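You operate a simulated robot arm through the tools that you are given. There is no shell and no other tool. Be economical: measure what you need, move in short steps, check, and stop when the job is done.

Carry out the task below with a simulated robot arm. There is one attempt and no reset: what you move stays moved.

JOB
Swap the stub in the candlestick for the yellow candle.
Fine: raise the stub, slider right up, stand it on the gold coaster and leave the slider down.
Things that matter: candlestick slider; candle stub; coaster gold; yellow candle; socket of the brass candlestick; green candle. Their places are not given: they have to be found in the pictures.

Only the result counts: the job must be done as asked and must still hold three seconds after the hand-in. Knocking over, shifting, dropping, spilling or breaking anything else fails it.

ROBOT AND FRAMES
A 7-joint arm with a two-finger parallel gripper, fixed in place. Base frame: the origin is at the foot of the arm, x ahead of it, y to its left, z up; the work surface is at about z = 0.71. Readings come in m, degrees, newtons and seconds.
With the tool pointing down near the work surface it reaches from about 0.16 to 0.66 m from the base axis. Its first joint turns from -66.0 to 66.0 degrees. Payload 2.4 kg.
Tool frame: the origin (TCP) lies between the finger pads and is the grasp point; the fingertips stand 0.03 m ahead of it; z points along the fingers, y is the line along which they close. Largest opening 0.094 m; finger width 0.028, thickness 0.01; the body of the gripper, 0.05 by 0.096 m, starts 0.055 m behind the TCP.
Orientation is told as [roll, pitch, yaw] about the base's x, y, z axes, in that order, counted from this pose: with the fingers straight down and closing along the base's y, the tool's x points along the base's -x, its y along +y and its z along -z.

CONTROLS
- The arm moves only by the tool drive_tool. Its argument "moves" is a list of rows, each a list of 3 entries, a list of its own where there are three numbers: the turn, a rotation vector about the base's x, y, z in degrees, then the shift along the base's x, y, z in m, then the gripper command, from -1 (fully open) to 1 (shut), values between in proportion. In form: [[[ax, ay, az], [dx, dy, dz], fingers], ...]. A call has 1 to 20 rows; each row is the pose to reach, as a shift and turn from the pose commanded when the call began. Rows are played at 5 a second. More than 0.05 m and 8.6 degrees between two rows, or a gripper value outside its range, and nothing of the call is played. A pose out of reach is approached as far as the arm can. The call stops where the force on the tool passes 60 N (or 10 N more than at its start, if that is more) or the arm is blocked; 0.2 s more then pass. Each finger travels about 0.153 m/s and halts on what it meets, pressing with about 26 N; the grip force reading is that of the motor and also rises with nothing between the fingers. The clock runs only during rows and for 0.2 s after the last one: add rows that repeat a pose to give the fingers time. It gives the time, the measured TCP pose, the force on the tool (base axes), the opening and the grip force at its end, in the units of the frame above (readings bear some noise).
- Cameras (640 x 400 px; columns grow to the right, rows downward): "scene" is fixed at [0.0477, 0.4803, 1.4453]; the picture's right is [-0.66, -0.75, 0.00], its down [-0.40, 0.35, -0.85] and it looks along [0.64, -0.56, -0.53] (base axes); focal length 366 px, centre (320, 200). "wrist" rides on the gripper at [-0.037, 0, -0.058] in the tool frame; the picture's right is [0.00, -1.00, 0.00], its down [0.97, 0.00, -0.24] and it looks along [0.24, 0.00, 0.97] (tool axes); focal length 218 px, centre (320, 200).
- camera(camera): a new picture of that camera. No time passes.
- probe_pixels(camera, pixels): for up to 12 pixels [column, row] of the newest picture of that camera ("zoom" is the newest enlarged one), the place [x, y, z] in the base frame of the surface seen there, good to about 0.002 m. No time passes.
- zoom(camera, box): a new picture of the part [left, top, right, bottom] of that camera's present view, enlarged. No time passes.
- job_done(): hands the job in; it is judged then, once.

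Work in short steps. Measure before you move; look again where a grasp or a placing could have gone wrong, and mend it. You have 80 turns and 46 pictures in all, those below and enlarged ones among them. Open the gripper and draw the arm clear of the work before you hand the job in, unless the task says otherwise; then end with one line.

The tools are called after "Request:" as a command line: name --argument value ..., lists and objects as JSON in quotes. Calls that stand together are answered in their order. drive_tool: Moves the arm, as the interface text tells. Its arguments: {"type":"object","properties":{"moves":{"type":"array"}},"required":["moves"]} The other tools are called the same way: camera (camera) takes a picture; probe_pixels (camera, pixels) gives the place of the surface under pixels of a picture; zoom (camera, box) takes an enlarged picture of a part of a camera's view; job_done () hands the job in.

At the start:

```text
clock: 0.0
tcp_pos: [0.405, -0.0739, 1.0107]
orientation: [0.0, 0.1, 0.0]
contact_force: [0.6, -0.2, -0.6]
finger_gap: 0.0937
grasp_force: 0.2
```

scene: 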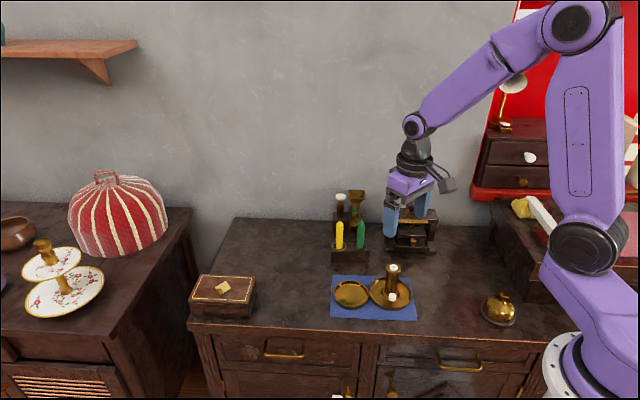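
wrist: 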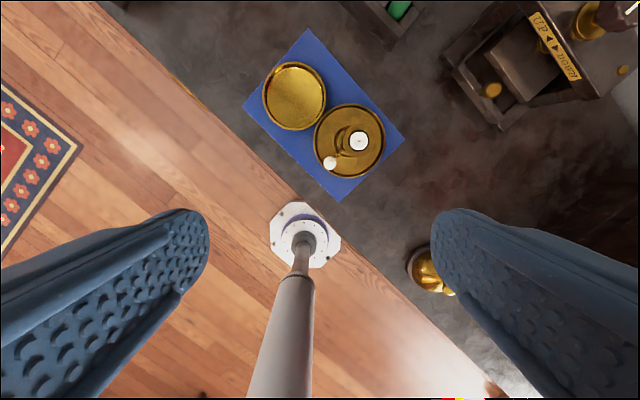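

The candlestick is near (392,285) in the scene picture and the coaster near (351,293). I'll enlarge that area to see the parts.

Request:
zoom --camera "scene" --box '[320, 250, 430, 325]'

Request:
zoom --camera "scene" --box '[310, 180, 450, 270]'

Request:
zoom --camera "wrist" --box '[240, 20, 420, 210]'

```text
5.33 times, centred on (375, 288) of scene
```

zoom: 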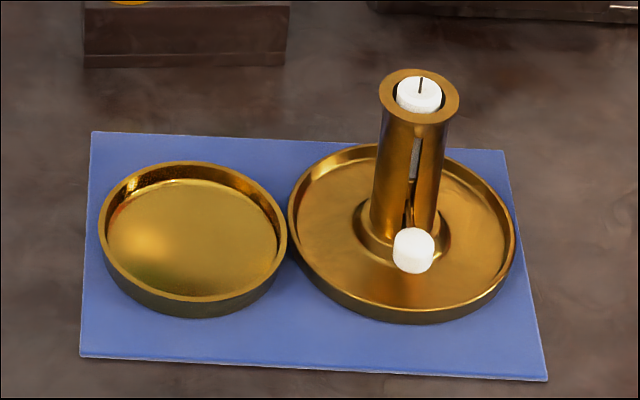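

```text
4.44 times, centred on (380, 225) of scene
```

zoom: 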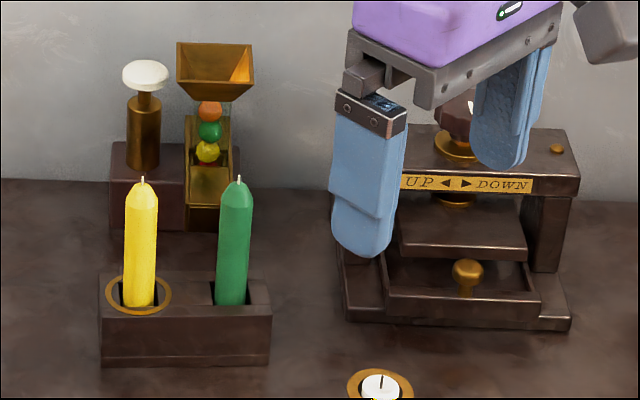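

```text
2.11 times, centred on (330, 115) of wrist
```

zoom: 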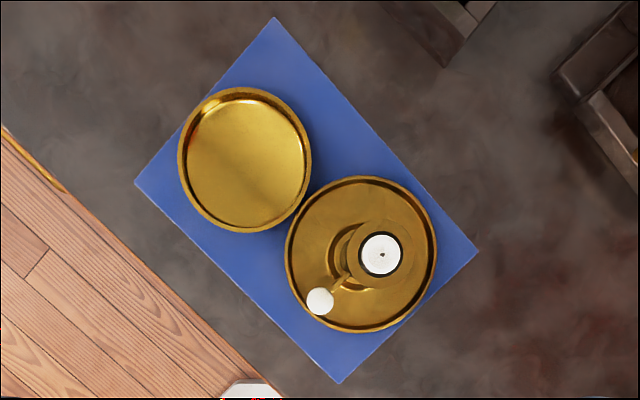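

Next I measure the stub, rim, knob and coaster in the enlarged wrist picture, and the candles in the scene picture.

Request:
probe_pixels --camera "zoom" --pixels '[[388, 262], [364, 254], [400, 258], [380, 238], [408, 256], [350, 250], [320, 301], [245, 160], [183, 160], [309, 160], [290, 255], [435, 255]]'

Request:
probe_pixels --camera "scene" --pixels '[[339, 222], [339, 235], [339, 243], [360, 223], [360, 240], [345, 254], [393, 268], [392, 297], [333, 250], [369, 250], [336, 235], [342, 235]]'

```text
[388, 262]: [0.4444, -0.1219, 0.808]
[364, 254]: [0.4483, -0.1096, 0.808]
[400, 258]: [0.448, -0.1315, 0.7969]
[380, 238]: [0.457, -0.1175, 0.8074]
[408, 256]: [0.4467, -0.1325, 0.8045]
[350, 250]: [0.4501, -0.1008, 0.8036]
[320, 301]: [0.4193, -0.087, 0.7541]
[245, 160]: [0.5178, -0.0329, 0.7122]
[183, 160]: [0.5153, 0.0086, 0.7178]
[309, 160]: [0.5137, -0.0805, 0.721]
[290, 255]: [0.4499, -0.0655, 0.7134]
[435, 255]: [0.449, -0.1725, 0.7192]
```

```text
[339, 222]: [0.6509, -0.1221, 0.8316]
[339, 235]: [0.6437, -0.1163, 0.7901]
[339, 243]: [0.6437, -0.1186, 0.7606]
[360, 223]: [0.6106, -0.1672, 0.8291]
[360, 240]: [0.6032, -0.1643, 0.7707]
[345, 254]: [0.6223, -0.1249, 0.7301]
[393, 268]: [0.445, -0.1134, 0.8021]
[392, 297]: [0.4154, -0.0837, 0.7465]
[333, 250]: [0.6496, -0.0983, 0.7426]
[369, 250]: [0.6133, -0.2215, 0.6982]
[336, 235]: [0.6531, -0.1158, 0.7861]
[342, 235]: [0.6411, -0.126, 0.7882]
```

The knob sits at about (0.417,-0.086,0.75), pointing out from the tube centre (0.447,-0.117) along (-1,+1). I'll turn -45° so the fingers close tangentially and move back for a closer look.

Request:
drive_tool --moves '[[[0, 0, -7.5], [-0.005, 0.005, -0.015], -1], [[0, 0, -15], [-0.01, 0.01, -0.03], -1], [[0, 0, -22.5], [-0.02, 0.02, -0.045], -1], [[0, 0, -30], [-0.03, 0.03, -0.06], -1], [[0, 0, -37.5], [-0.04, 0.04, -0.08], -1], [[0, 0, -45], [-0.05, 0.05, -0.1], -1], [[0, 0, -45], [-0.05, 0.05, -0.1], -1]]'

```text
clock: 1.6
tcp_pos: [0.3543, -0.0228, 0.9114]
orientation: [0.1, 0.1, -45.1]
contact_force: [0.4, 0.2, -0.6]
finger_gap: 0.094
grasp_force: 0.1
```

The pose was reached. Now I tilt the fingers 40° inward towards the candlestick.

Request:
drive_tool --moves '[[[-5.66, -5.66, 0], [0, 0, -0.01], -1], [[-11.3, -11.3, 0], [0, 0, -0.02], -1], [[-17, -17, 0], [0, 0, -0.03], -1], [[-22.6, -22.6, 0], [0, 0, -0.04], -1], [[-28.3, -28.3, 0], [0, 0, -0.05], -1], [[-28.3, -28.3, 0], [0, 0, -0.05], -1]]'

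Request:
camera --camera "wrist"

Request:
camera --camera "scene"

```text
clock: 3.0
tcp_pos: [0.3638, -0.0164, 0.8674]
orientation: [-0.5, -40.1, -44.8]
contact_force: [-0.1, -0.5, 0.6]
finger_gap: 0.094
grasp_force: 0.0
out of reach, approached as far as the arm can: row 1, 2, 5, 6
```

```text
40 pictures are left
```

wrist: 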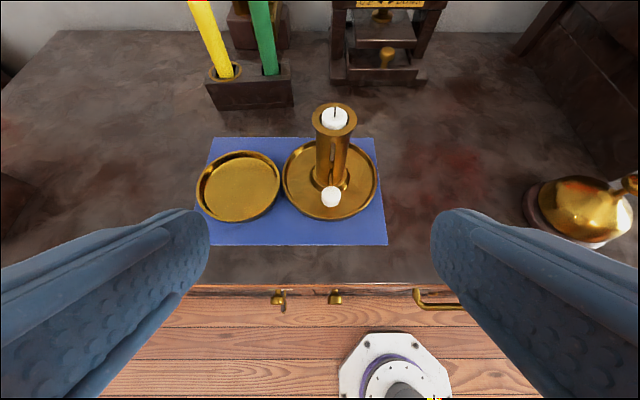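

```text
39 pictures are left
```

scene: 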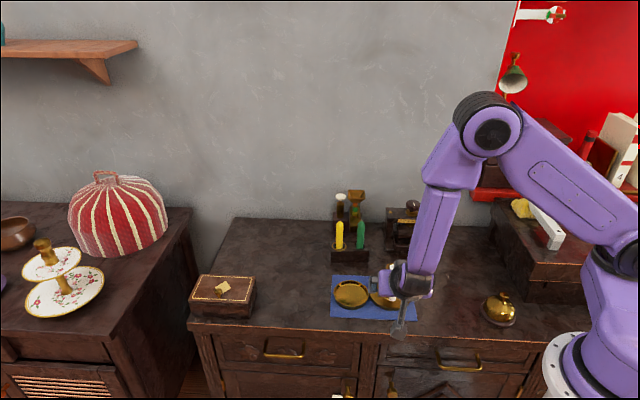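

The arm is near its inner limit, but the view is good. I enlarge the candlestick and the candle rack.

Request:
zoom --camera "wrist" --box '[270, 90, 400, 230]'

Request:
probe_pixels --camera "zoom" --pixels '[[298, 300], [278, 300], [317, 300], [298, 278], [298, 322], [308, 70], [253, 62], [362, 62], [308, 95], [308, 22], [308, 110], [300, 260]]'

Request:
probe_pixels --camera "wrist" --pixels '[[214, 35], [209, 38], [219, 32], [226, 71], [263, 35], [270, 73], [203, 12]]'

```text
2.86 times, centred on (335, 160) of wrist
```

zoom: 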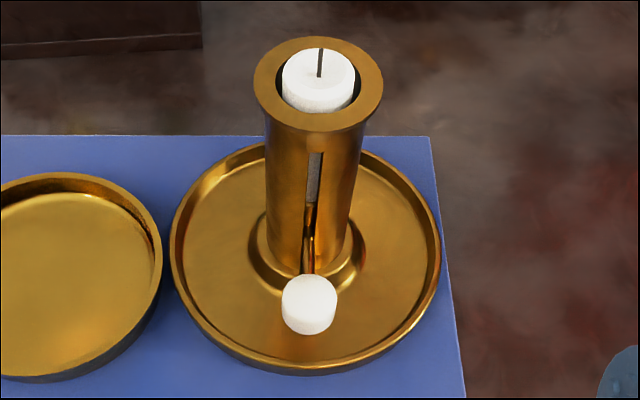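

```text
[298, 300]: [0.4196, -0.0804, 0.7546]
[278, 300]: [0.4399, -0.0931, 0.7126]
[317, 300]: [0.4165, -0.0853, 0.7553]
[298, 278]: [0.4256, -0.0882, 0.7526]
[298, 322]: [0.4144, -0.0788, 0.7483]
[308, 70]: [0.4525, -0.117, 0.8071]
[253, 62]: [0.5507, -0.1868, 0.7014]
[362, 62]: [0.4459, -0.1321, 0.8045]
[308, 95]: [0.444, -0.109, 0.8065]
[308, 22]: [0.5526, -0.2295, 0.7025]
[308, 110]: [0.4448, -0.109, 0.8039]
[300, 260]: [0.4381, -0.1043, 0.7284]
```

```text
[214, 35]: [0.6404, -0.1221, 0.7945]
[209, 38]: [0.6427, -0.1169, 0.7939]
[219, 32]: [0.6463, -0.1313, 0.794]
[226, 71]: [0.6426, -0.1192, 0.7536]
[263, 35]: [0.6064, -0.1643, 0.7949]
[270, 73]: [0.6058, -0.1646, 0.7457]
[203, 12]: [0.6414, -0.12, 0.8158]
```

The knob centre is about (0.419,-0.085,0.748) and the slot top about z 0.79. I move to a pre-grasp point back along the finger axis.

Request:
drive_tool --moves '[[[0, 0, 0], [0.01, -0.015, -0.02], -1], [[0, 0, 0], [0.02, -0.033, -0.045], -1], [[0, 0, 0], [0.02, -0.033, -0.06], -1], [[0, 0, 0], [0.02, -0.033, -0.06], -1]]'

Request:
camera --camera "wrist"

```text
clock: 4.0
tcp_pos: [0.4065, -0.0342, 0.8239]
orientation: [-0.5, -39.9, -44.7]
contact_force: [0.1, 1.0, 0.1]
finger_gap: 0.0941
grasp_force: 0.0
out of reach, approached as far as the arm can: row 1, 2, 3, 4
```

```text
37 pictures are left
```

wrist: 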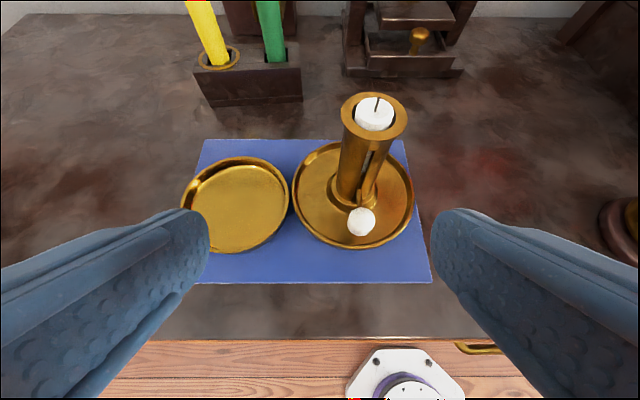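

40° of tilt is beyond what the arm can do this close in. I reduce the tilt to about 25°.

Request:
drive_tool --moves '[[[5.3, 5.3, 0], [0, -0.01, 0], -1], [[10.6, 10.6, 0], [-0.005, -0.02, 0], -1], [[10.6, 10.6, 0], [-0.01, -0.028, 0], -1], [[10.6, 10.6, 0], [-0.01, -0.028, 0], -1]]'

```text
clock: 5.0
tcp_pos: [0.3947, -0.0637, 0.8259]
orientation: [0.0, -25.0, -44.9]
contact_force: [-0.4, -0.5, 0.5]
finger_gap: 0.0938
grasp_force: 0.1
```

The pose is now within reach. I advance about halfway along the finger axis and check alignment.

Request:
drive_tool --moves '[[[0, 0, 0], [0.006, -0.005, -0.015], -1], [[0, 0, 0], [0.0115, -0.0085, -0.035], -1], [[0, 0, 0], [0.0115, -0.0085, -0.035], -1]]'

Request:
camera --camera "wrist"

Request:
probe_pixels --camera "wrist" --pixels '[[320, 240], [320, 230], [330, 240], [310, 240]]'

```text
clock: 5.8
tcp_pos: [0.4092, -0.0701, 0.7915]
orientation: [-0.1, -25.1, -44.9]
contact_force: [-0.2, -0.4, 0.7]
finger_gap: 0.0939
grasp_force: 0.0
```

```text
36 pictures are left
```

wrist: 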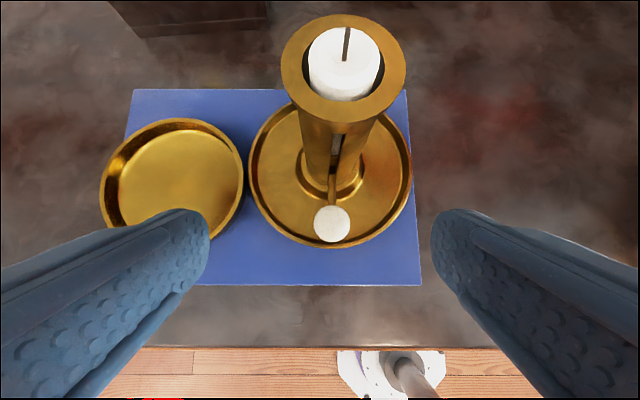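

```text
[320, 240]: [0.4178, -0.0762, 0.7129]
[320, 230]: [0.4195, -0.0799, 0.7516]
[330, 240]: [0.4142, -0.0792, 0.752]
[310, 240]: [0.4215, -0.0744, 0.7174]
```

The knob is about 5 mm right of the finger centre line, as my target predicted. I go in to the target and close.

Request:
drive_tool --moves '[[[0, 0, 0], [0.001, -0.006, -0.01], -1], [[0, 0, 0], [0.0045, -0.0106, -0.029], -1], [[0, 0, 0], [0.0045, -0.0106, -0.029], -0.3], [[0, 0, 0], [0.0045, -0.0106, -0.029], -0.3]]'

Request:
camera --camera "wrist"

```text
clock: 6.8
tcp_pos: [0.4194, -0.0807, 0.7638]
orientation: [-0.4, -24.9, -44.8]
contact_force: [0.0, 0.4, 0.2]
finger_gap: 0.0611
grasp_force: 0.0
out of reach, approached as far as the arm can: row 2, 3, 4
```

```text
35 pictures are left
```

wrist: 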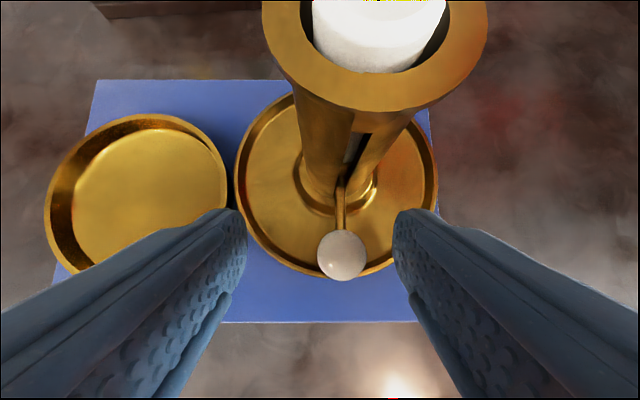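

The arm hit its limit by about 5 mm and the knob (342,254) is still right of centre. I probe the knob again.

Request:
probe_pixels --camera "wrist" --pixels '[[342, 254], [322, 254], [362, 254], [342, 235], [342, 272], [340, 205], [352, 160]]'

```text
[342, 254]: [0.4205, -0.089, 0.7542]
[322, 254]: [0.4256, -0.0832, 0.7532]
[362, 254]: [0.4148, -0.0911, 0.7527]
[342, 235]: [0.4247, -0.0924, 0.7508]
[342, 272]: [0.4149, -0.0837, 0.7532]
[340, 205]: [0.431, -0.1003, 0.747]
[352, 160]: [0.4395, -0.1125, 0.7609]
```

The knob centre is (0.420,-0.088,0.747). I take 8° off the tilt to gain reach and shift about 5 mm to centre on it.

Request:
drive_tool --moves '[[[3, 3, 0], [-0.001, -0.002, 0], -0.3], [[5.7, 5.7, 0], [-0.0035, -0.004, -0.001], -0.3], [[5.7, 5.7, 0], [-0.0035, -0.004, -0.001], -0.3]]'

Request:
camera --camera "wrist"

```text
clock: 7.6
tcp_pos: [0.4159, -0.0838, 0.7634]
orientation: [-0.1, -16.9, -45.1]
contact_force: [-0.4, -0.1, 0.5]
finger_gap: 0.0613
grasp_force: 0.1
```

```text
34 pictures are left
```

wrist: 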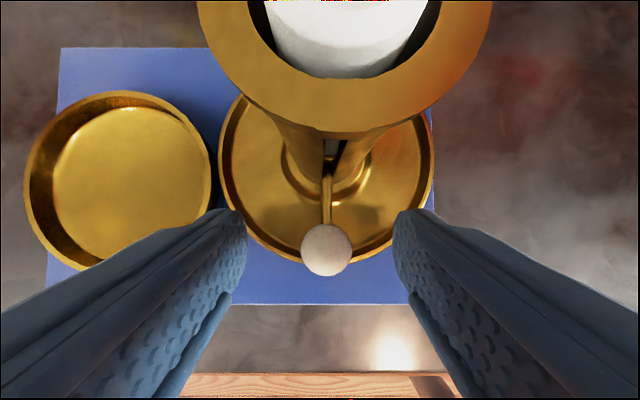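

The knob (326,250) is now centred. I close on it.

Request:
drive_tool --moves '[[[0, 0, 0], [-0.0005, -0.001, 0], 0.3], [[0, 0, 0], [-0.0005, -0.001, 0], 0.7], [[0, 0, 0], [-0.0005, -0.001, 0], 1], [[0, 0, 0], [-0.0005, -0.001, 0], 1]]'

```text
clock: 8.6
tcp_pos: [0.4154, -0.0852, 0.762]
orientation: [-0.1, -17.0, -45.1]
contact_force: [-6.4, -4.2, 2.6]
finger_gap: 0.0186
grasp_force: 26.1
```

The knob is gripped (gap 0.0186). I raise it in small steps and watch the force.

Request:
drive_tool --moves '[[[0, 0, 0], [0, 0, 0.004], 1], [[0, 0, 0], [0, 0, 0.008], 1], [[0, 0, 0], [0, 0, 0.012], 1], [[0, 0, 0], [0, 0, 0.016], 1], [[0, 0, 0], [0, 0, 0.02], 1]]'

Request:
camera --camera "wrist"

Request:
zoom --camera "scene" --box '[320, 230, 450, 325]'

```text
clock: 9.8
tcp_pos: [0.4165, -0.0836, 0.7825]
orientation: [0.0, -17.0, -45.0]
contact_force: [-2.5, -1.4, 0.4]
finger_gap: 0.0184
grasp_force: 26.1
```

```text
33 pictures are left
```

wrist: 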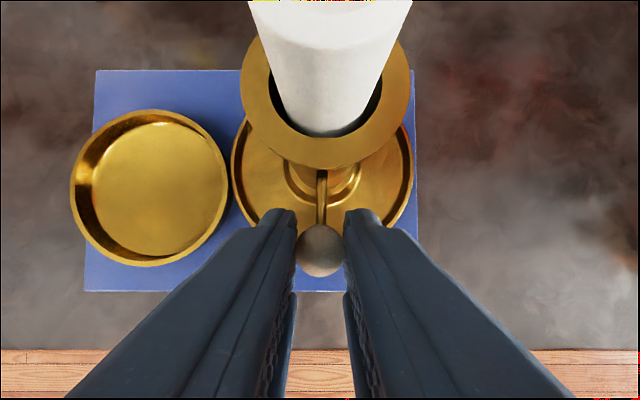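

```text
4.21 times, centred on (385, 278) of scene
```

zoom: 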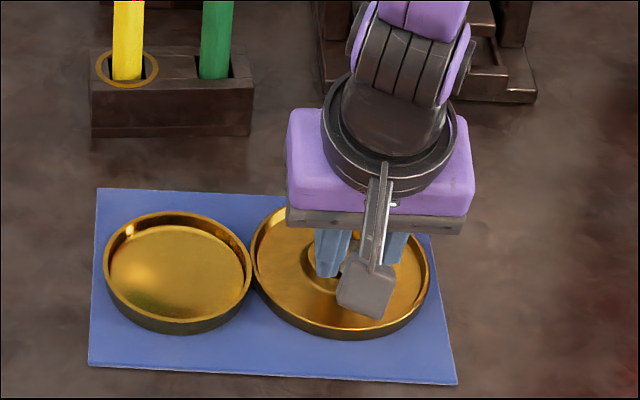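

The stub is rising with the slider. I go on up until it stops.

Request:
drive_tool --moves '[[[0, 0, 0], [0, 0, 0.004], 1], [[0, 0, 0], [0, 0, 0.008], 1], [[0, 0, 0], [0, 0, 0.012], 1], [[0, 0, 0], [0, 0, 0.015], 1], [[0, 0, 0], [0, 0, 0.018], 1], [[0, 0, 0], [0, 0, 0.021], 1], [[0, 0, 0], [0, 0, 0.024], 1]]'

Request:
camera --camera "wrist"

```text
clock: 11.4
tcp_pos: [0.4176, -0.0836, 0.8058]
orientation: [0.1, -17.0, -44.9]
contact_force: [0.2, 0.2, -8.0]
finger_gap: 0.0184
grasp_force: 26.0
```

```text
31 pictures are left
```

wrist: 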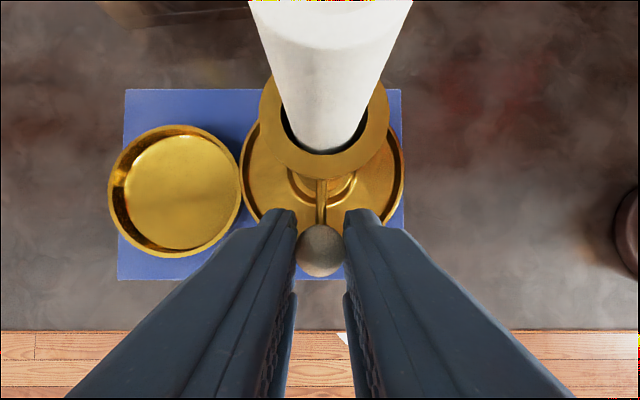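

There is now -8 N vertically, so the slider may be near its top. I go on in 2 mm steps.

Request:
drive_tool --moves '[[[0, 0, 0], [0, 0, 0.002], 1], [[0, 0, 0], [0, 0, 0.004], 1], [[0, 0, 0], [0, 0, 0.006], 1]]'

Request:
camera --camera "wrist"

```text
clock: 12.2
tcp_pos: [0.4167, -0.0836, 0.8116]
orientation: [0.0, -17.0, -44.9]
contact_force: [0.1, 0.6, -7.0]
finger_gap: 0.0185
grasp_force: 26.3
```

```text
30 pictures are left
```

wrist: 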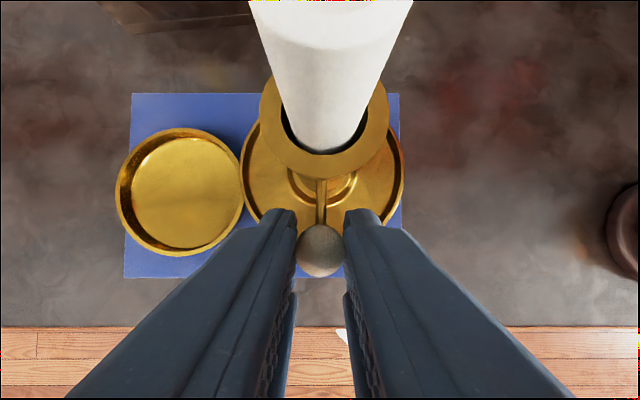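

The rim kept its size between these two pictures while the coaster shrank. So the slider is at its top and I'm lifting the whole candlestick (8 N). I lower gently until the weight comes off.

Request:
drive_tool --moves '[[[0, 0, 0], [0, 0, -0.002], 1], [[0, 0, 0], [0, 0, -0.004], 1], [[0, 0, 0], [0, 0, -0.006], 1], [[0, 0, 0], [0, 0, -0.006], 1]]'

Request:
camera --camera "wrist"

Request:
probe_pixels --camera "wrist" --pixels '[[370, 150], [275, 150], [380, 215], [325, 170], [320, 250], [250, 190], [402, 190], [330, 40]]'

```text
clock: 13.2
tcp_pos: [0.4179, -0.0846, 0.8049]
orientation: [0.1, -17.0, -45.0]
contact_force: [0.0, -0.2, -7.7]
finger_gap: 0.0183
grasp_force: 26.0
```

```text
29 pictures are left
```

wrist: 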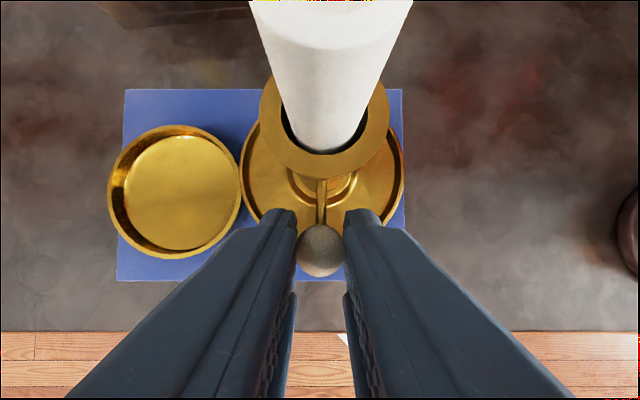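

```text
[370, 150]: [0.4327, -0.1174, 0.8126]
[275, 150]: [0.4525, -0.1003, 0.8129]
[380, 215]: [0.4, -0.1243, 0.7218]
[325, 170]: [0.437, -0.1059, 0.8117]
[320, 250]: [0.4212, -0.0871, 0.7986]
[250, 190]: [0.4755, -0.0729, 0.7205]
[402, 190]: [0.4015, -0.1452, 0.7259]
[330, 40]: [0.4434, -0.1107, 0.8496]
```

The rim is at 0.8127 against 0.804 at the start, so it is about 8 mm up. I lower 7 mm and check the force.

Request:
drive_tool --moves '[[[0, 0, 0], [0, 0, -0.002], 1], [[0, 0, 0], [0, 0, -0.004], 1], [[0, 0, 0], [0, 0, -0.0055], 1], [[0, 0, 0], [0, 0, -0.0065], 1], [[0, 0, 0], [0, 0, -0.0065], 1]]'

Request:
probe_pixels --camera "wrist" --pixels '[[370, 150], [275, 150]]'

```text
clock: 14.4
tcp_pos: [0.4175, -0.0836, 0.7989]
orientation: [0.1, -17.0, -45.0]
contact_force: [-0.2, 0.7, -8.0]
finger_gap: 0.0183
grasp_force: 26.1
```

```text
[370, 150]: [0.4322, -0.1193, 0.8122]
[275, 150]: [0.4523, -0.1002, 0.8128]
```

Still 8 N. I lower millimetre by millimetre.

Request:
drive_tool --moves '[[[0, 0, 0], [0, 0, -0.001], 1], [[0, 0, 0], [0, 0, -0.002], 1], [[0, 0, 0], [0, 0, -0.002], 1]]'

Request:
camera --camera "wrist"

Request:
probe_pixels --camera "wrist" --pixels '[[370, 150], [275, 150], [320, 172]]'

```text
clock: 15.2
tcp_pos: [0.4161, -0.0835, 0.7974]
orientation: [0.1, -17.0, -45.1]
contact_force: [-3.8, 2.4, 0.3]
finger_gap: 0.0187
grasp_force: 26.4
```

```text
28 pictures are left
```

wrist: 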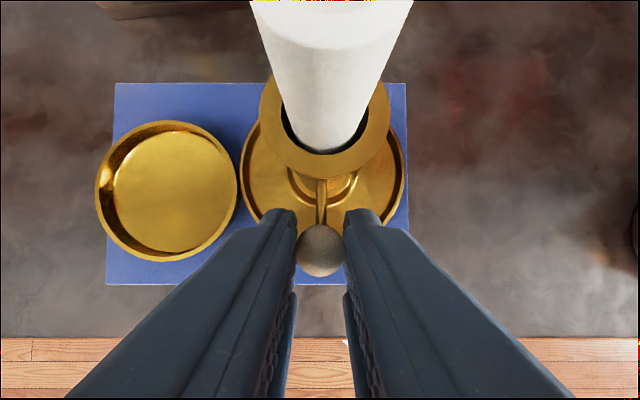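

```text
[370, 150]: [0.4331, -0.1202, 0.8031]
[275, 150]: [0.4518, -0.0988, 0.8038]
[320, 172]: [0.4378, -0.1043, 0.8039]
```

The candlestick is standing again (rim 0.8035, vertical force about 0) with the slider at its top. I open and see whether it stays up.

Request:
drive_tool --moves '[[[0, 0, 0], [0, 0, 0], 0.5], [[0, 0, 0], [0, 0, 0], 0.2], [[0, 0, 0], [0, 0, 0], 0.2]]'

Request:
camera --camera "wrist"

```text
clock: 16.0
tcp_pos: [0.4168, -0.0843, 0.7974]
orientation: [-0.1, -16.9, -45.1]
contact_force: [-0.2, 0.6, -0.8]
finger_gap: 0.0376
grasp_force: 0.0
```

```text
27 pictures are left
```

wrist: 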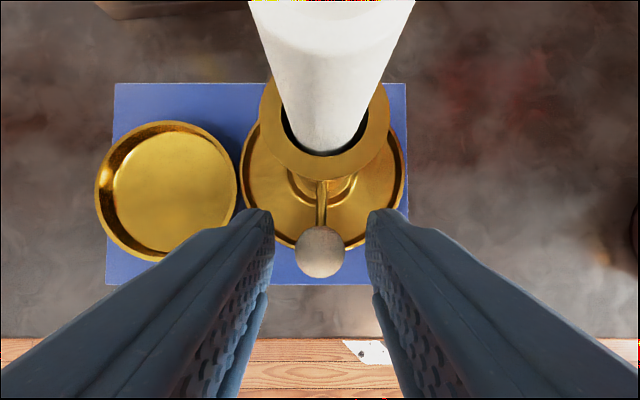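

The slider stays up by itself. I draw back, set the gripper upright and look down on the stub.

Request:
drive_tool --moves '[[[0, 0, 0], [-0.006, 0.006, 0.028], 0], [[0, 0, 0], [-0.014, 0.014, 0.064], -0.3], [[4, 4, 0], [-0.024, 0.024, 0.1], -0.5], [[8, 8, 0], [-0.024, 0.024, 0.12], -0.5], [[12, 12, 0], [-0.02, 0.02, 0.14], -0.5], [[12, 12, 0], [-0.012, 0.012, 0.14], -0.5], [[12, 12, 0], [-0.012, 0.012, 0.14], -0.5]]'

Request:
camera --camera "wrist"

Request:
zoom --camera "scene" --box '[320, 230, 450, 325]'

```text
clock: 17.6
tcp_pos: [0.4055, -0.0722, 0.9374]
orientation: [-0.1, 0.0, -45.0]
contact_force: [-0.3, 1.0, 0.6]
finger_gap: 0.0705
grasp_force: 0.1
```

```text
26 pictures are left
```

wrist: 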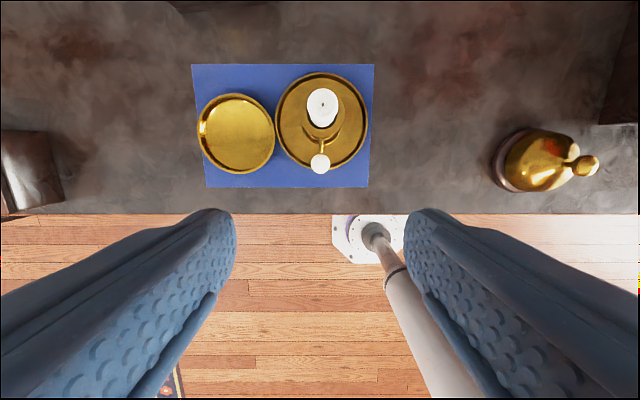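

```text
4.21 times, centred on (385, 278) of scene
```

zoom: 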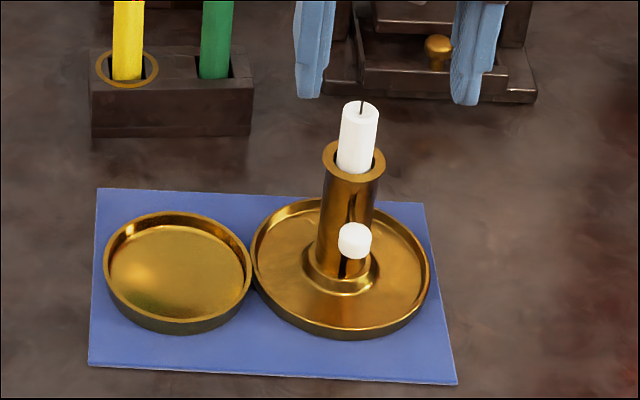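

The candlestick is upright on its spot with the stub raised. I measure the stub and the coaster from above.

Request:
zoom --camera "wrist" --box '[190, 60, 380, 190]'

Request:
probe_pixels --camera "wrist" --pixels '[[323, 96], [313, 98], [333, 98], [323, 90], [323, 107], [307, 100], [338, 100], [198, 132], [274, 132], [236, 96], [236, 172], [320, 164]]'

```text
3.08 times, centred on (285, 125) of wrist
```

zoom: 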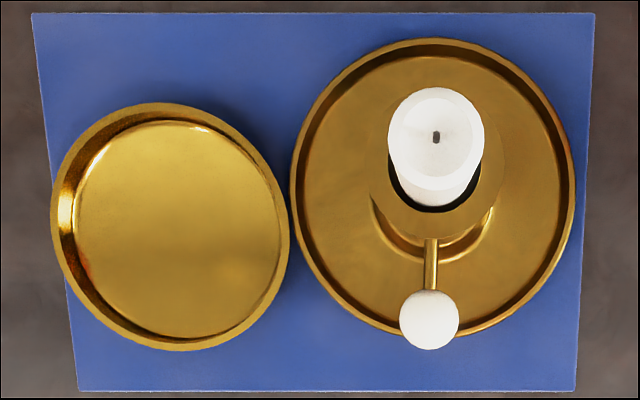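

```text
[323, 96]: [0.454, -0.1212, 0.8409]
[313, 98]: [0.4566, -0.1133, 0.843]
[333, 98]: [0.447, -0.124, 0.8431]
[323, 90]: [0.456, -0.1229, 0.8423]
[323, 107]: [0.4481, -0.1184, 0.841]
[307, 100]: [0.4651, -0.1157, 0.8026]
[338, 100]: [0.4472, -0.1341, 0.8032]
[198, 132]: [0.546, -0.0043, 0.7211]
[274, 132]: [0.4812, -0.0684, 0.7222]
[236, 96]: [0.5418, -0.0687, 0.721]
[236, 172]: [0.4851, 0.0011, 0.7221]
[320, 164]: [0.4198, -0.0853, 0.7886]
```

The stub top is centred at about (0.450,-0.118,0.843), about 22 mm across; the coaster centre is (0.5135,-0.035), floor z 0.712. I move over the stub and descend, keeping the fingertips just above the rim.

Request:
drive_tool --moves '[[[0, 0, 0], [0.022, -0.023, 0], -0.2], [[0, 0, 0], [0.0445, -0.0458, -0.02], -0.2], [[0, 0, 0], [0.0445, -0.0458, -0.06], -0.2], [[0, 0, 0], [0.0445, -0.0458, -0.096], -0.2], [[0, 0, 0], [0.0445, -0.0458, -0.096], -0.2]]'

Request:
camera --camera "wrist"

Request:
zoom --camera "scene" --box '[320, 230, 450, 325]'

```text
clock: 18.8
tcp_pos: [0.4507, -0.1177, 0.8398]
orientation: [0.0, 0.0, -45.0]
contact_force: [-0.1, -0.3, 0.3]
finger_gap: 0.0562
grasp_force: 0.0
```

```text
23 pictures are left
```

wrist: 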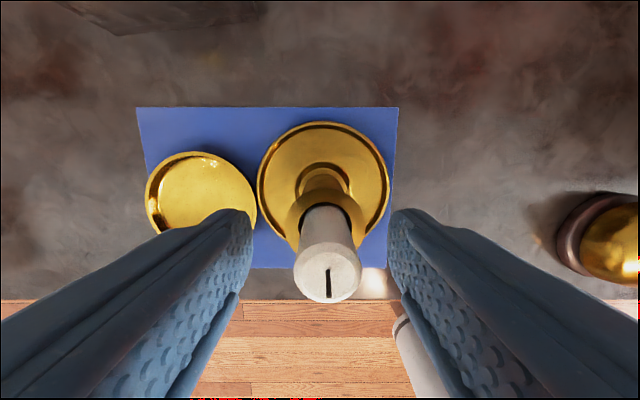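

```text
4.21 times, centred on (385, 278) of scene
```

zoom: 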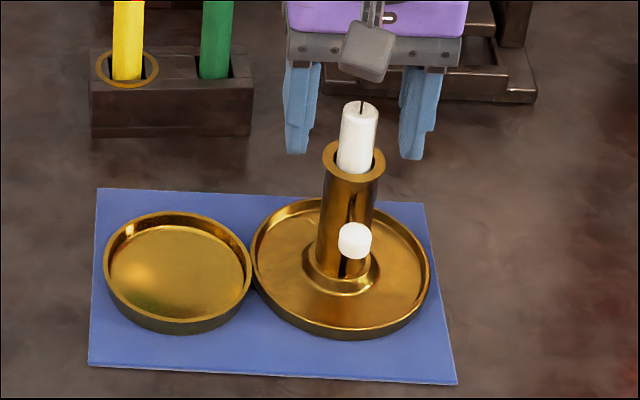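

The stub (327,275) is between the fingers, within 2 mm of centre. I close on it.

Request:
drive_tool --moves '[[[0, 0, 0], [-0.001, -0.001, 0], 0.2], [[0, 0, 0], [-0.001, -0.001, 0], 0.6], [[0, 0, 0], [-0.001, -0.001, 0], 1], [[0, 0, 0], [-0.001, -0.001, 0], 1]]'

```text
clock: 19.8
tcp_pos: [0.4499, -0.1173, 0.8403]
orientation: [-0.1, -0.1, -45.1]
contact_force: [0.9, -0.8, 0.2]
finger_gap: 0.0193
grasp_force: 26.0
```

Gripped at a gap of 0.0193, with little side force. I lift straight up.

Request:
drive_tool --moves '[[[0, 0, 0], [0, 0, 0.01], 1], [[0, 0, 0], [0, 0, 0.025], 1], [[0, 0, 0], [0, 0, 0.045], 1], [[0, 0, 0], [0, 0, 0.07], 1], [[0, 0, 0], [0, 0, 0.1], 1], [[0, 0, 0], [0, 0, 0.1], 1]]'

Request:
zoom --camera "scene" --box '[300, 190, 460, 325]'

```text
clock: 21.2
tcp_pos: [0.4496, -0.1184, 0.9414]
orientation: [0.0, 0.0, -44.9]
contact_force: [0.1, -0.5, 0.4]
finger_gap: 0.0193
grasp_force: 26.1
```

```text
2.96 times, centred on (380, 258) of scene
```

zoom: 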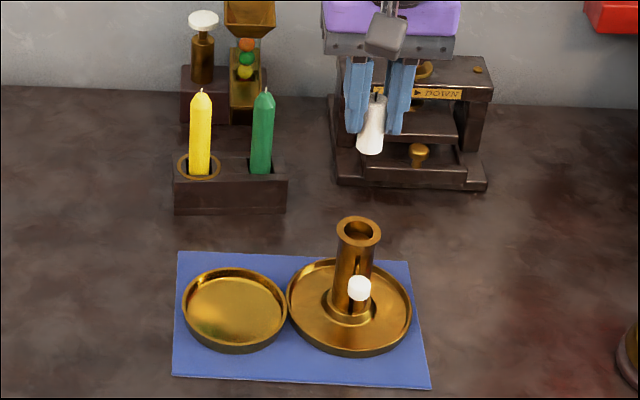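

The stub is out, upright, and the slider stayed up. I measure the stub's bottom edge and sides.

Request:
zoom --camera "scene" --box '[370, 205, 430, 245]'

Request:
probe_pixels --camera "zoom" --pixels '[[290, 180], [270, 240], [270, 250], [270, 220], [250, 230], [300, 230], [270, 260]]'

```text
10.00 times, centred on (400, 225) of scene
```

zoom: 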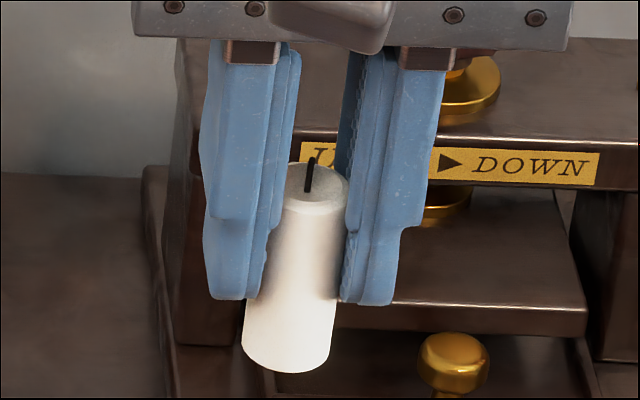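

```text
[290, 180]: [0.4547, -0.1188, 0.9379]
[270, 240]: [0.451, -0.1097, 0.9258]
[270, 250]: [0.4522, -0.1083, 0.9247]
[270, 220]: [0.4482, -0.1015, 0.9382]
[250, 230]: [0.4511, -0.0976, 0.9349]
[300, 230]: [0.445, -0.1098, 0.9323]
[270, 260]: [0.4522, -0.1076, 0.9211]
```

Request:
probe_pixels --camera "zoom" --pixels '[[288, 366], [288, 355], [288, 340], [288, 300], [265, 340], [315, 340], [305, 220], [320, 195]]'

```text
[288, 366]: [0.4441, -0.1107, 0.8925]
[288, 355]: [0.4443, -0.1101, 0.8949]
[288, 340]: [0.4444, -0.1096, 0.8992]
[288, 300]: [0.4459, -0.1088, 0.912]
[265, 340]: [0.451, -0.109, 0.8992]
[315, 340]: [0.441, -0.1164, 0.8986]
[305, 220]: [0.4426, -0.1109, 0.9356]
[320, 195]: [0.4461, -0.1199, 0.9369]
```

The stub's bottom is about 0.050 below the TCP, so placing needs TCP z of about 0.763. I carry it over the coaster and descend to just above.

Request:
drive_tool --moves '[[[0, 0, 0], [0.02, 0.026, 0], 1], [[0, 0, 0], [0.042, 0.055, 0], 1], [[0, 0, 0], [0.064, 0.0834, 0], 1], [[0, 0, 0], [0.064, 0.0834, -0.04], 1], [[0, 0, 0], [0.064, 0.0834, -0.085], 1], [[0, 0, 0], [0.064, 0.0834, -0.125], 1], [[0, 0, 0], [0.064, 0.0834, -0.16], 1], [[0, 0, 0], [0.064, 0.0834, -0.168], 1], [[0, 0, 0], [0.064, 0.0834, -0.168], 1]]'

Request:
zoom --camera "scene" --box '[310, 240, 430, 320]'

```text
clock: 23.2
tcp_pos: [0.5098, -0.0364, 0.7741]
orientation: [0.0, 0.0, -45.0]
contact_force: [0.2, 0.1, 0.3]
finger_gap: 0.0194
grasp_force: 26.2
```

```text
5.00 times, centred on (370, 280) of scene
```

zoom: 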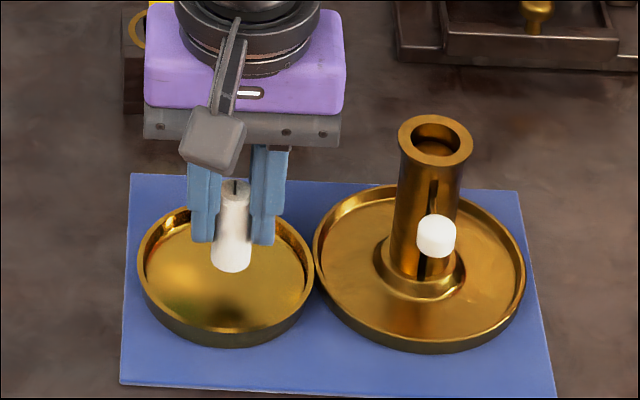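

The stub hangs over the coaster. I nudge it to centre and lower in small steps until it touches.

Request:
drive_tool --moves '[[[0, 0, 0], [0.002, 0.001, -0.003], 1], [[0, 0, 0], [0.002, 0.001, -0.006], 1], [[0, 0, 0], [0.002, 0.001, -0.008], 1], [[0, 0, 0], [0.002, 0.001, -0.0095], 1], [[0, 0, 0], [0.002, 0.001, -0.0095], 1]]'

```text
clock: 24.4
tcp_pos: [0.5139, -0.0344, 0.764]
orientation: [0.0, 0.0, -45.0]
contact_force: [0.4, -0.2, -0.3]
finger_gap: 0.0194
grasp_force: 26.1
```

Request:
drive_tool --moves '[[[0, 0, 0], [0, 0, -0.001], 1], [[0, 0, 0], [0, 0, -0.001], 1]]'

Request:
zoom --camera "scene" --box '[330, 265, 390, 305]'

```text
clock: 25.0
tcp_pos: [0.5146, -0.0351, 0.7631]
orientation: [0.0, 0.0, -45.0]
contact_force: [-0.2, -0.5, -0.6]
finger_gap: 0.0192
grasp_force: 26.2
```

```text
10.00 times, centred on (360, 285) of scene
```

zoom: 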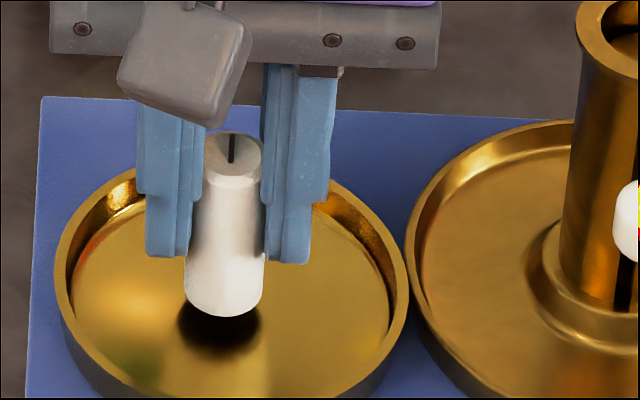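

There still seems to be a gap over its reflection, so I measure bottom and floor.

Request:
probe_pixels --camera "zoom" --pixels '[[222, 310], [222, 300], [222, 335], [215, 360], [290, 310], [150, 300]]'

```text
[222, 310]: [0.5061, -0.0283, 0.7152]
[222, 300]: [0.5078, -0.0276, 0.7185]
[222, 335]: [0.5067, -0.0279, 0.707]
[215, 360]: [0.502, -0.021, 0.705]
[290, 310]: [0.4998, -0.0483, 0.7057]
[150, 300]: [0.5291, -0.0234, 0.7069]
```

The floor is about 0.7065 and the stub bottom about 0.7135. I lower roughly 7 mm more, watching the force.

Request:
drive_tool --moves '[[[0, 0, 0], [0, 0, -0.002], 1], [[0, 0, 0], [0, 0, -0.004], 1], [[0, 0, 0], [0, 0, -0.005], 1], [[0, 0, 0], [0, 0, -0.006], 1], [[0, 0, 0], [0, 0, -0.006], 1]]'

```text
clock: 26.2
tcp_pos: [0.5152, -0.0349, 0.7582]
orientation: [0.1, -0.2, -45.0]
contact_force: [-3.8, -2.4, 15.0]
finger_gap: 0.0193
grasp_force: 26.4
```

Contact (15 N up): the stub is standing. I ease off slightly, open the fingers and rise.

Request:
drive_tool --moves '[[[0, 0, 0], [0, 0, 0.001], 1], [[0, 0, 0], [0, 0, 0.001], 0.7], [[0, 0, 0], [0, 0, 0.001], 0.2], [[0, 0, 0], [0, 0, 0.001], 0], [[0, 0, 0], [0, 0, 0.03], 0], [[0, 0, 0], [0, 0, 0.07], 0], [[0, 0, 0], [0, 0, 0.11], 0], [[0, 0, 0], [0, 0, 0.15], 0], [[0, 0, 0], [0, 0, 0.17], 0]]'

Request:
zoom --camera "scene" --box '[310, 240, 430, 320]'

```text
clock: 28.2
tcp_pos: [0.5121, -0.0353, 0.9281]
orientation: [0.0, 0.0, -45.0]
contact_force: [1.0, 0.5, -0.4]
finger_gap: 0.047
grasp_force: 0.0
```

```text
5.00 times, centred on (370, 280) of scene
```

zoom: 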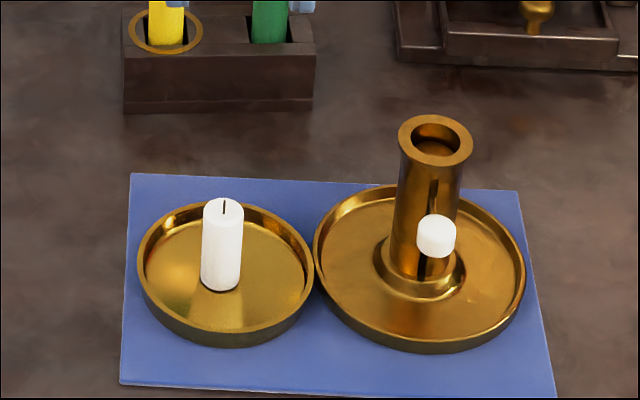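

The stub stands well on the coaster. Next, the slider: I go above the knob (0.419,-0.086) with shut fingers to press it down.

Request:
drive_tool --moves '[[[0, 0, 0], [-0.031, -0.017, 0], 1], [[0, 0, 0], [-0.062, -0.034, 0], 1], [[0, 0, 0], [-0.0925, -0.0507, 0], 1], [[0, 0, 0], [-0.0925, -0.0507, -0.04], 1], [[0, 0, 0], [-0.0925, -0.0507, -0.08], 1], [[0, 0, 0], [-0.0925, -0.0507, -0.09], 1], [[0, 0, 0], [-0.0925, -0.0507, -0.09], 1]]'

Request:
camera --camera "wrist"

```text
clock: 29.8
tcp_pos: [0.4228, -0.0851, 0.8371]
orientation: [0.0, 0.0, -45.0]
contact_force: [-0.7, 0.0, 0.4]
finger_gap: 0.0
grasp_force: 26.3
```

```text
16 pictures are left
```

wrist: 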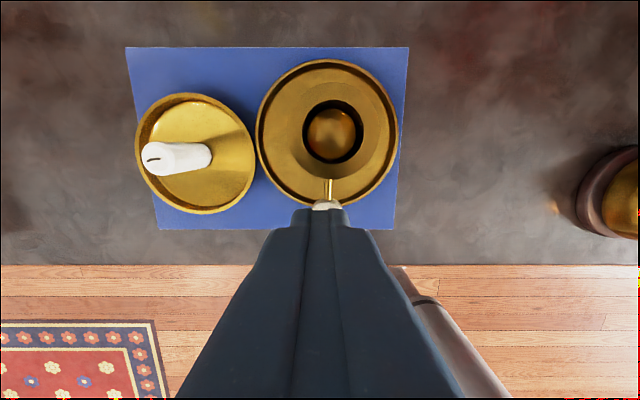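

The fingertips are just above the knob (326,204). I shift 4 mm and press down in small steps.

Request:
drive_tool --moves '[[[0, 0, 0], [-0.003, -0.003, -0.005], 1], [[0, 0, 0], [-0.003, -0.003, -0.012], 1], [[0, 0, 0], [-0.003, -0.003, -0.018], 1], [[0, 0, 0], [-0.003, -0.003, -0.024], 1], [[0, 0, 0], [-0.003, -0.003, -0.03], 1], [[0, 0, 0], [-0.003, -0.003, -0.036], 1], [[0, 0, 0], [-0.003, -0.003, -0.041], 1], [[0, 0, 0], [-0.003, -0.003, -0.045], 1], [[0, 0, 0], [-0.003, -0.003, -0.045], 1]]'

Request:
zoom --camera "scene" --box '[310, 240, 430, 320]'

```text
clock: 31.8
tcp_pos: [0.4184, -0.087, 0.7915]
orientation: [0.0, 0.0, -45.0]
contact_force: [0.1, -1.6, -0.2]
finger_gap: 0.0
grasp_force: 26.5
```

```text
5.00 times, centred on (370, 280) of scene
```

zoom: 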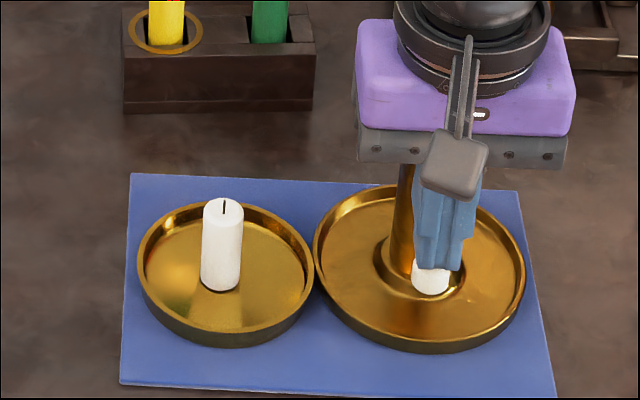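

The knob goes down with little force. I press on to its end stop.

Request:
drive_tool --moves '[[[0, 0, 0], [0, 0, -0.002], 1], [[0, 0, 0], [0, 0, -0.004], 1], [[0, 0, 0], [0, 0, -0.0055], 1], [[0, 0, 0], [0, 0, -0.007], 1], [[0, 0, 0], [0, 0, -0.0075], 1]]'

```text
clock: 33.0
tcp_pos: [0.419, -0.0873, 0.7852]
orientation: [-0.1, 0.0, -45.0]
contact_force: [0.0, -1.3, 0.9]
finger_gap: 0.0
grasp_force: 26.3
```

Request:
drive_tool --moves '[[[0, 0, 0], [0, 0, -0.001], 1], [[0, 0, 0], [0, 0, -0.002], 1], [[0, 0, 0], [0, 0, -0.003], 1], [[0, 0, 0], [0, 0, -0.003], 1]]'

```text
clock: 34.0
tcp_pos: [0.4183, -0.0875, 0.7819]
orientation: [0.0, -0.2, -44.9]
contact_force: [-7.5, 5.8, 60.6]
finger_gap: 0.0004
grasp_force: 26.1
```

The end stop is reached (60 N): the slider is fully down. I rise and move towards the candle rack for a look.

Request:
drive_tool --moves '[[[0, 0, 0], [0, 0, 0.003], 1], [[0, 0, 0], [0, 0, 0.05], 1], [[0, 0, 0], [0, 0, 0.1], 0.5], [[0, 0, 0], [0, 0, 0.15], 0], [[0, 0, 0], [0.04, 0, 0.17], 0], [[0, 0, 0], [0.08, 0, 0.17], 0], [[0, 0, 0], [0.12, 0, 0.17], 0], [[0, 0, 0], [0.15, 0.0, 0.17], 0], [[0, 0, 0], [0.17, 0.0, 0.17], 0], [[0, 0, 0], [0.17, 0.0, 0.17], 0]]'

Request:
camera --camera "wrist"

Request:
zoom --camera "scene" --box '[310, 180, 430, 320]'

```text
clock: 36.2
tcp_pos: [0.5889, -0.0883, 0.9524]
orientation: [0.0, -0.1, -45.0]
contact_force: [-0.2, 0.6, -0.9]
finger_gap: 0.047
grasp_force: 0.1
```

```text
14 pictures are left
```

wrist: 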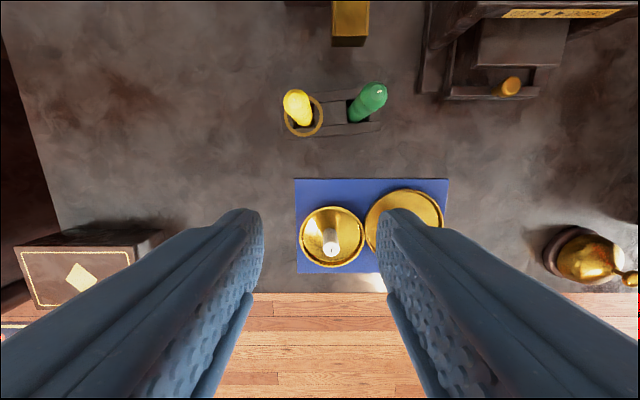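

```text
2.86 times, centred on (370, 250) of scene
```

zoom: 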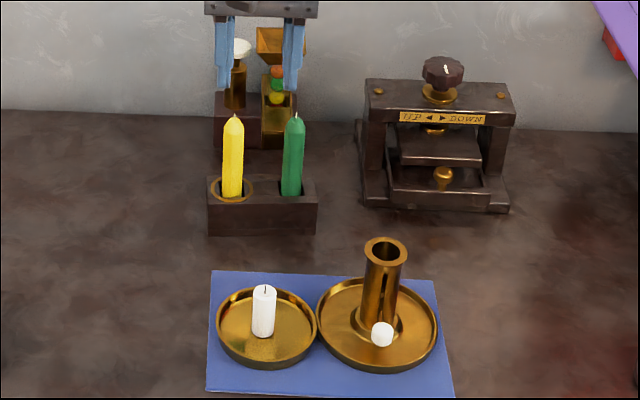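

The slider is down and the stub stands. I measure the yellow candle and its surroundings in an enlarged wrist view.

Request:
zoom --camera "wrist" --box '[270, 70, 400, 150]'

Request:
probe_pixels --camera "zoom" --pixels '[[130, 120], [90, 120], [170, 140], [150, 200], [185, 250], [250, 235], [80, 260], [500, 110], [460, 170], [340, 120], [320, 270], [170, 310]]'

Request:
probe_pixels --camera "wrist" --pixels '[[350, 40], [350, 10], [291, 95]]'

```text
4.92 times, centred on (335, 110) of wrist
```

zoom: 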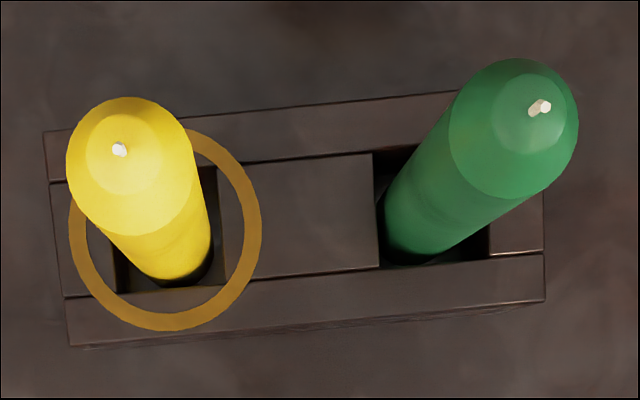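

```text
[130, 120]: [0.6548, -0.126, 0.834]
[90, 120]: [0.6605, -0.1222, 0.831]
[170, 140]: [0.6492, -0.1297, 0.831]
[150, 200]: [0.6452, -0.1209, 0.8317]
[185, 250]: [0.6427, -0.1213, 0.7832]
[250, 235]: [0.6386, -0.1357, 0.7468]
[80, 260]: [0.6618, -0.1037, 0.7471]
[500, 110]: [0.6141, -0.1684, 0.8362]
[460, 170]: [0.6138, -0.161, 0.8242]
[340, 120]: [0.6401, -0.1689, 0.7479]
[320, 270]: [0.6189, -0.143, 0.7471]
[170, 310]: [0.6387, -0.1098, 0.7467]
```

```text
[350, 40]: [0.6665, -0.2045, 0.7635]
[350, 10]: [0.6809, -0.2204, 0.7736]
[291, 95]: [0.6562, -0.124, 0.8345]
```

The yellow candle axis is about (0.651,-0.124), top about 0.838, diameter about 20 mm. I check the objects behind it for clearance.

Request:
probe_pixels --camera "scene" --pixels '[[341, 197], [341, 212], [356, 193], [364, 195], [357, 220], [348, 218], [339, 222], [360, 225]]'

```text
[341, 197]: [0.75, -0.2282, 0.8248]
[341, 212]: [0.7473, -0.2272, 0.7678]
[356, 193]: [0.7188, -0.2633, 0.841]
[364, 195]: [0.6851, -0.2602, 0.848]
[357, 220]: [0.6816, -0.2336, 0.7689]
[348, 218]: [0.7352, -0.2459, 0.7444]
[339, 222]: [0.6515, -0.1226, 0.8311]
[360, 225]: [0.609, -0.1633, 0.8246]
```

The objects behind are over 12 cm off, so it's clear. I move over the yellow candle with a 38 mm opening, staying above its tip.

Request:
drive_tool --moves '[[[0, 0, 0], [0.03, -0.017, 0], 0.2], [[0, 0, 0], [0.0621, -0.0357, 0], 0.2], [[0, 0, 0], [0.0621, -0.0357, -0.035], 0.2], [[0, 0, 0], [0.0621, -0.0357, -0.067], 0.2], [[0, 0, 0], [0.0621, -0.0357, -0.067], 0.2]]'

Request:
camera --camera "wrist"

```text
clock: 37.4
tcp_pos: [0.6508, -0.1248, 0.884]
orientation: [0.0, -0.1, -45.1]
contact_force: [-0.7, -0.4, -0.3]
finger_gap: 0.0377
grasp_force: 0.0
```

```text
11 pictures are left
```

wrist: 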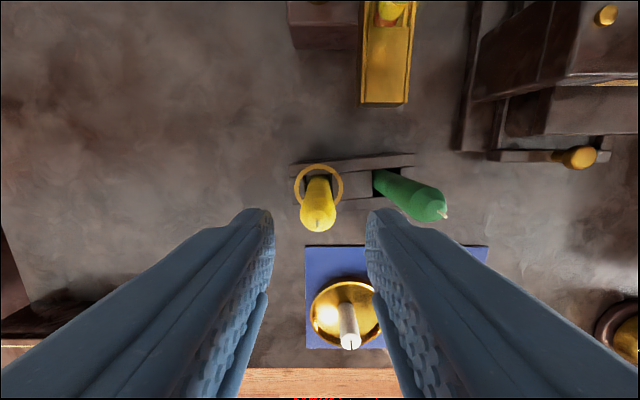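

The candle is centred between the fingers (319,212), and green is well outside. I descend to TCP z 0.806 and close.

Request:
drive_tool --moves '[[[0, 0, 0], [0, 0, -0.03], 0.2], [[0, 0, 0], [0, 0, -0.06], 0.2], [[0, 0, 0], [0, 0, -0.078], 0.2], [[0, 0, 0], [0, 0, -0.078], 0.2], [[0, 0, 0], [0, 0, -0.078], 0.5], [[0, 0, 0], [0, 0, -0.078], 0.8], [[0, 0, 0], [0, 0, -0.078], 1], [[0, 0, 0], [0, 0, -0.078], 1]]'

```text
clock: 39.2
tcp_pos: [0.651, -0.124, 0.8061]
orientation: [0.0, 0.1, -44.9]
contact_force: [-0.2, -0.8, 0.3]
finger_gap: 0.0199
grasp_force: 26.2
```

Gripped at 0.0199. I lift straight up and look.

Request:
drive_tool --moves '[[[0, 0, 0], [0, 0, 0.015], 1], [[0, 0, 0], [0, 0, 0.04], 1], [[0, 0, 0], [0, 0, 0.08], 1], [[0, 0, 0], [0, 0, 0.12], 1], [[0, 0, 0], [0, 0, 0.15], 1], [[0, 0, 0], [0, 0, 0.15], 1]]'

Request:
zoom --camera "scene" --box '[300, 150, 420, 260]'

```text
clock: 40.6
tcp_pos: [0.651, -0.1227, 0.9554]
orientation: [0.1, 0.0, -45.0]
contact_force: [0.0, 0.3, -1.0]
finger_gap: 0.02
grasp_force: 25.9
```

```text
3.64 times, centred on (360, 205) of scene
```

zoom: 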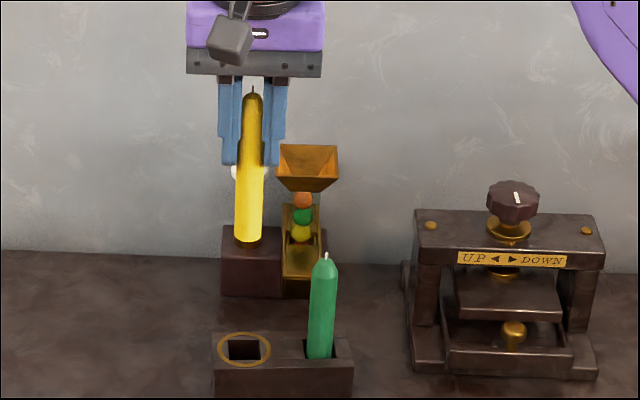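

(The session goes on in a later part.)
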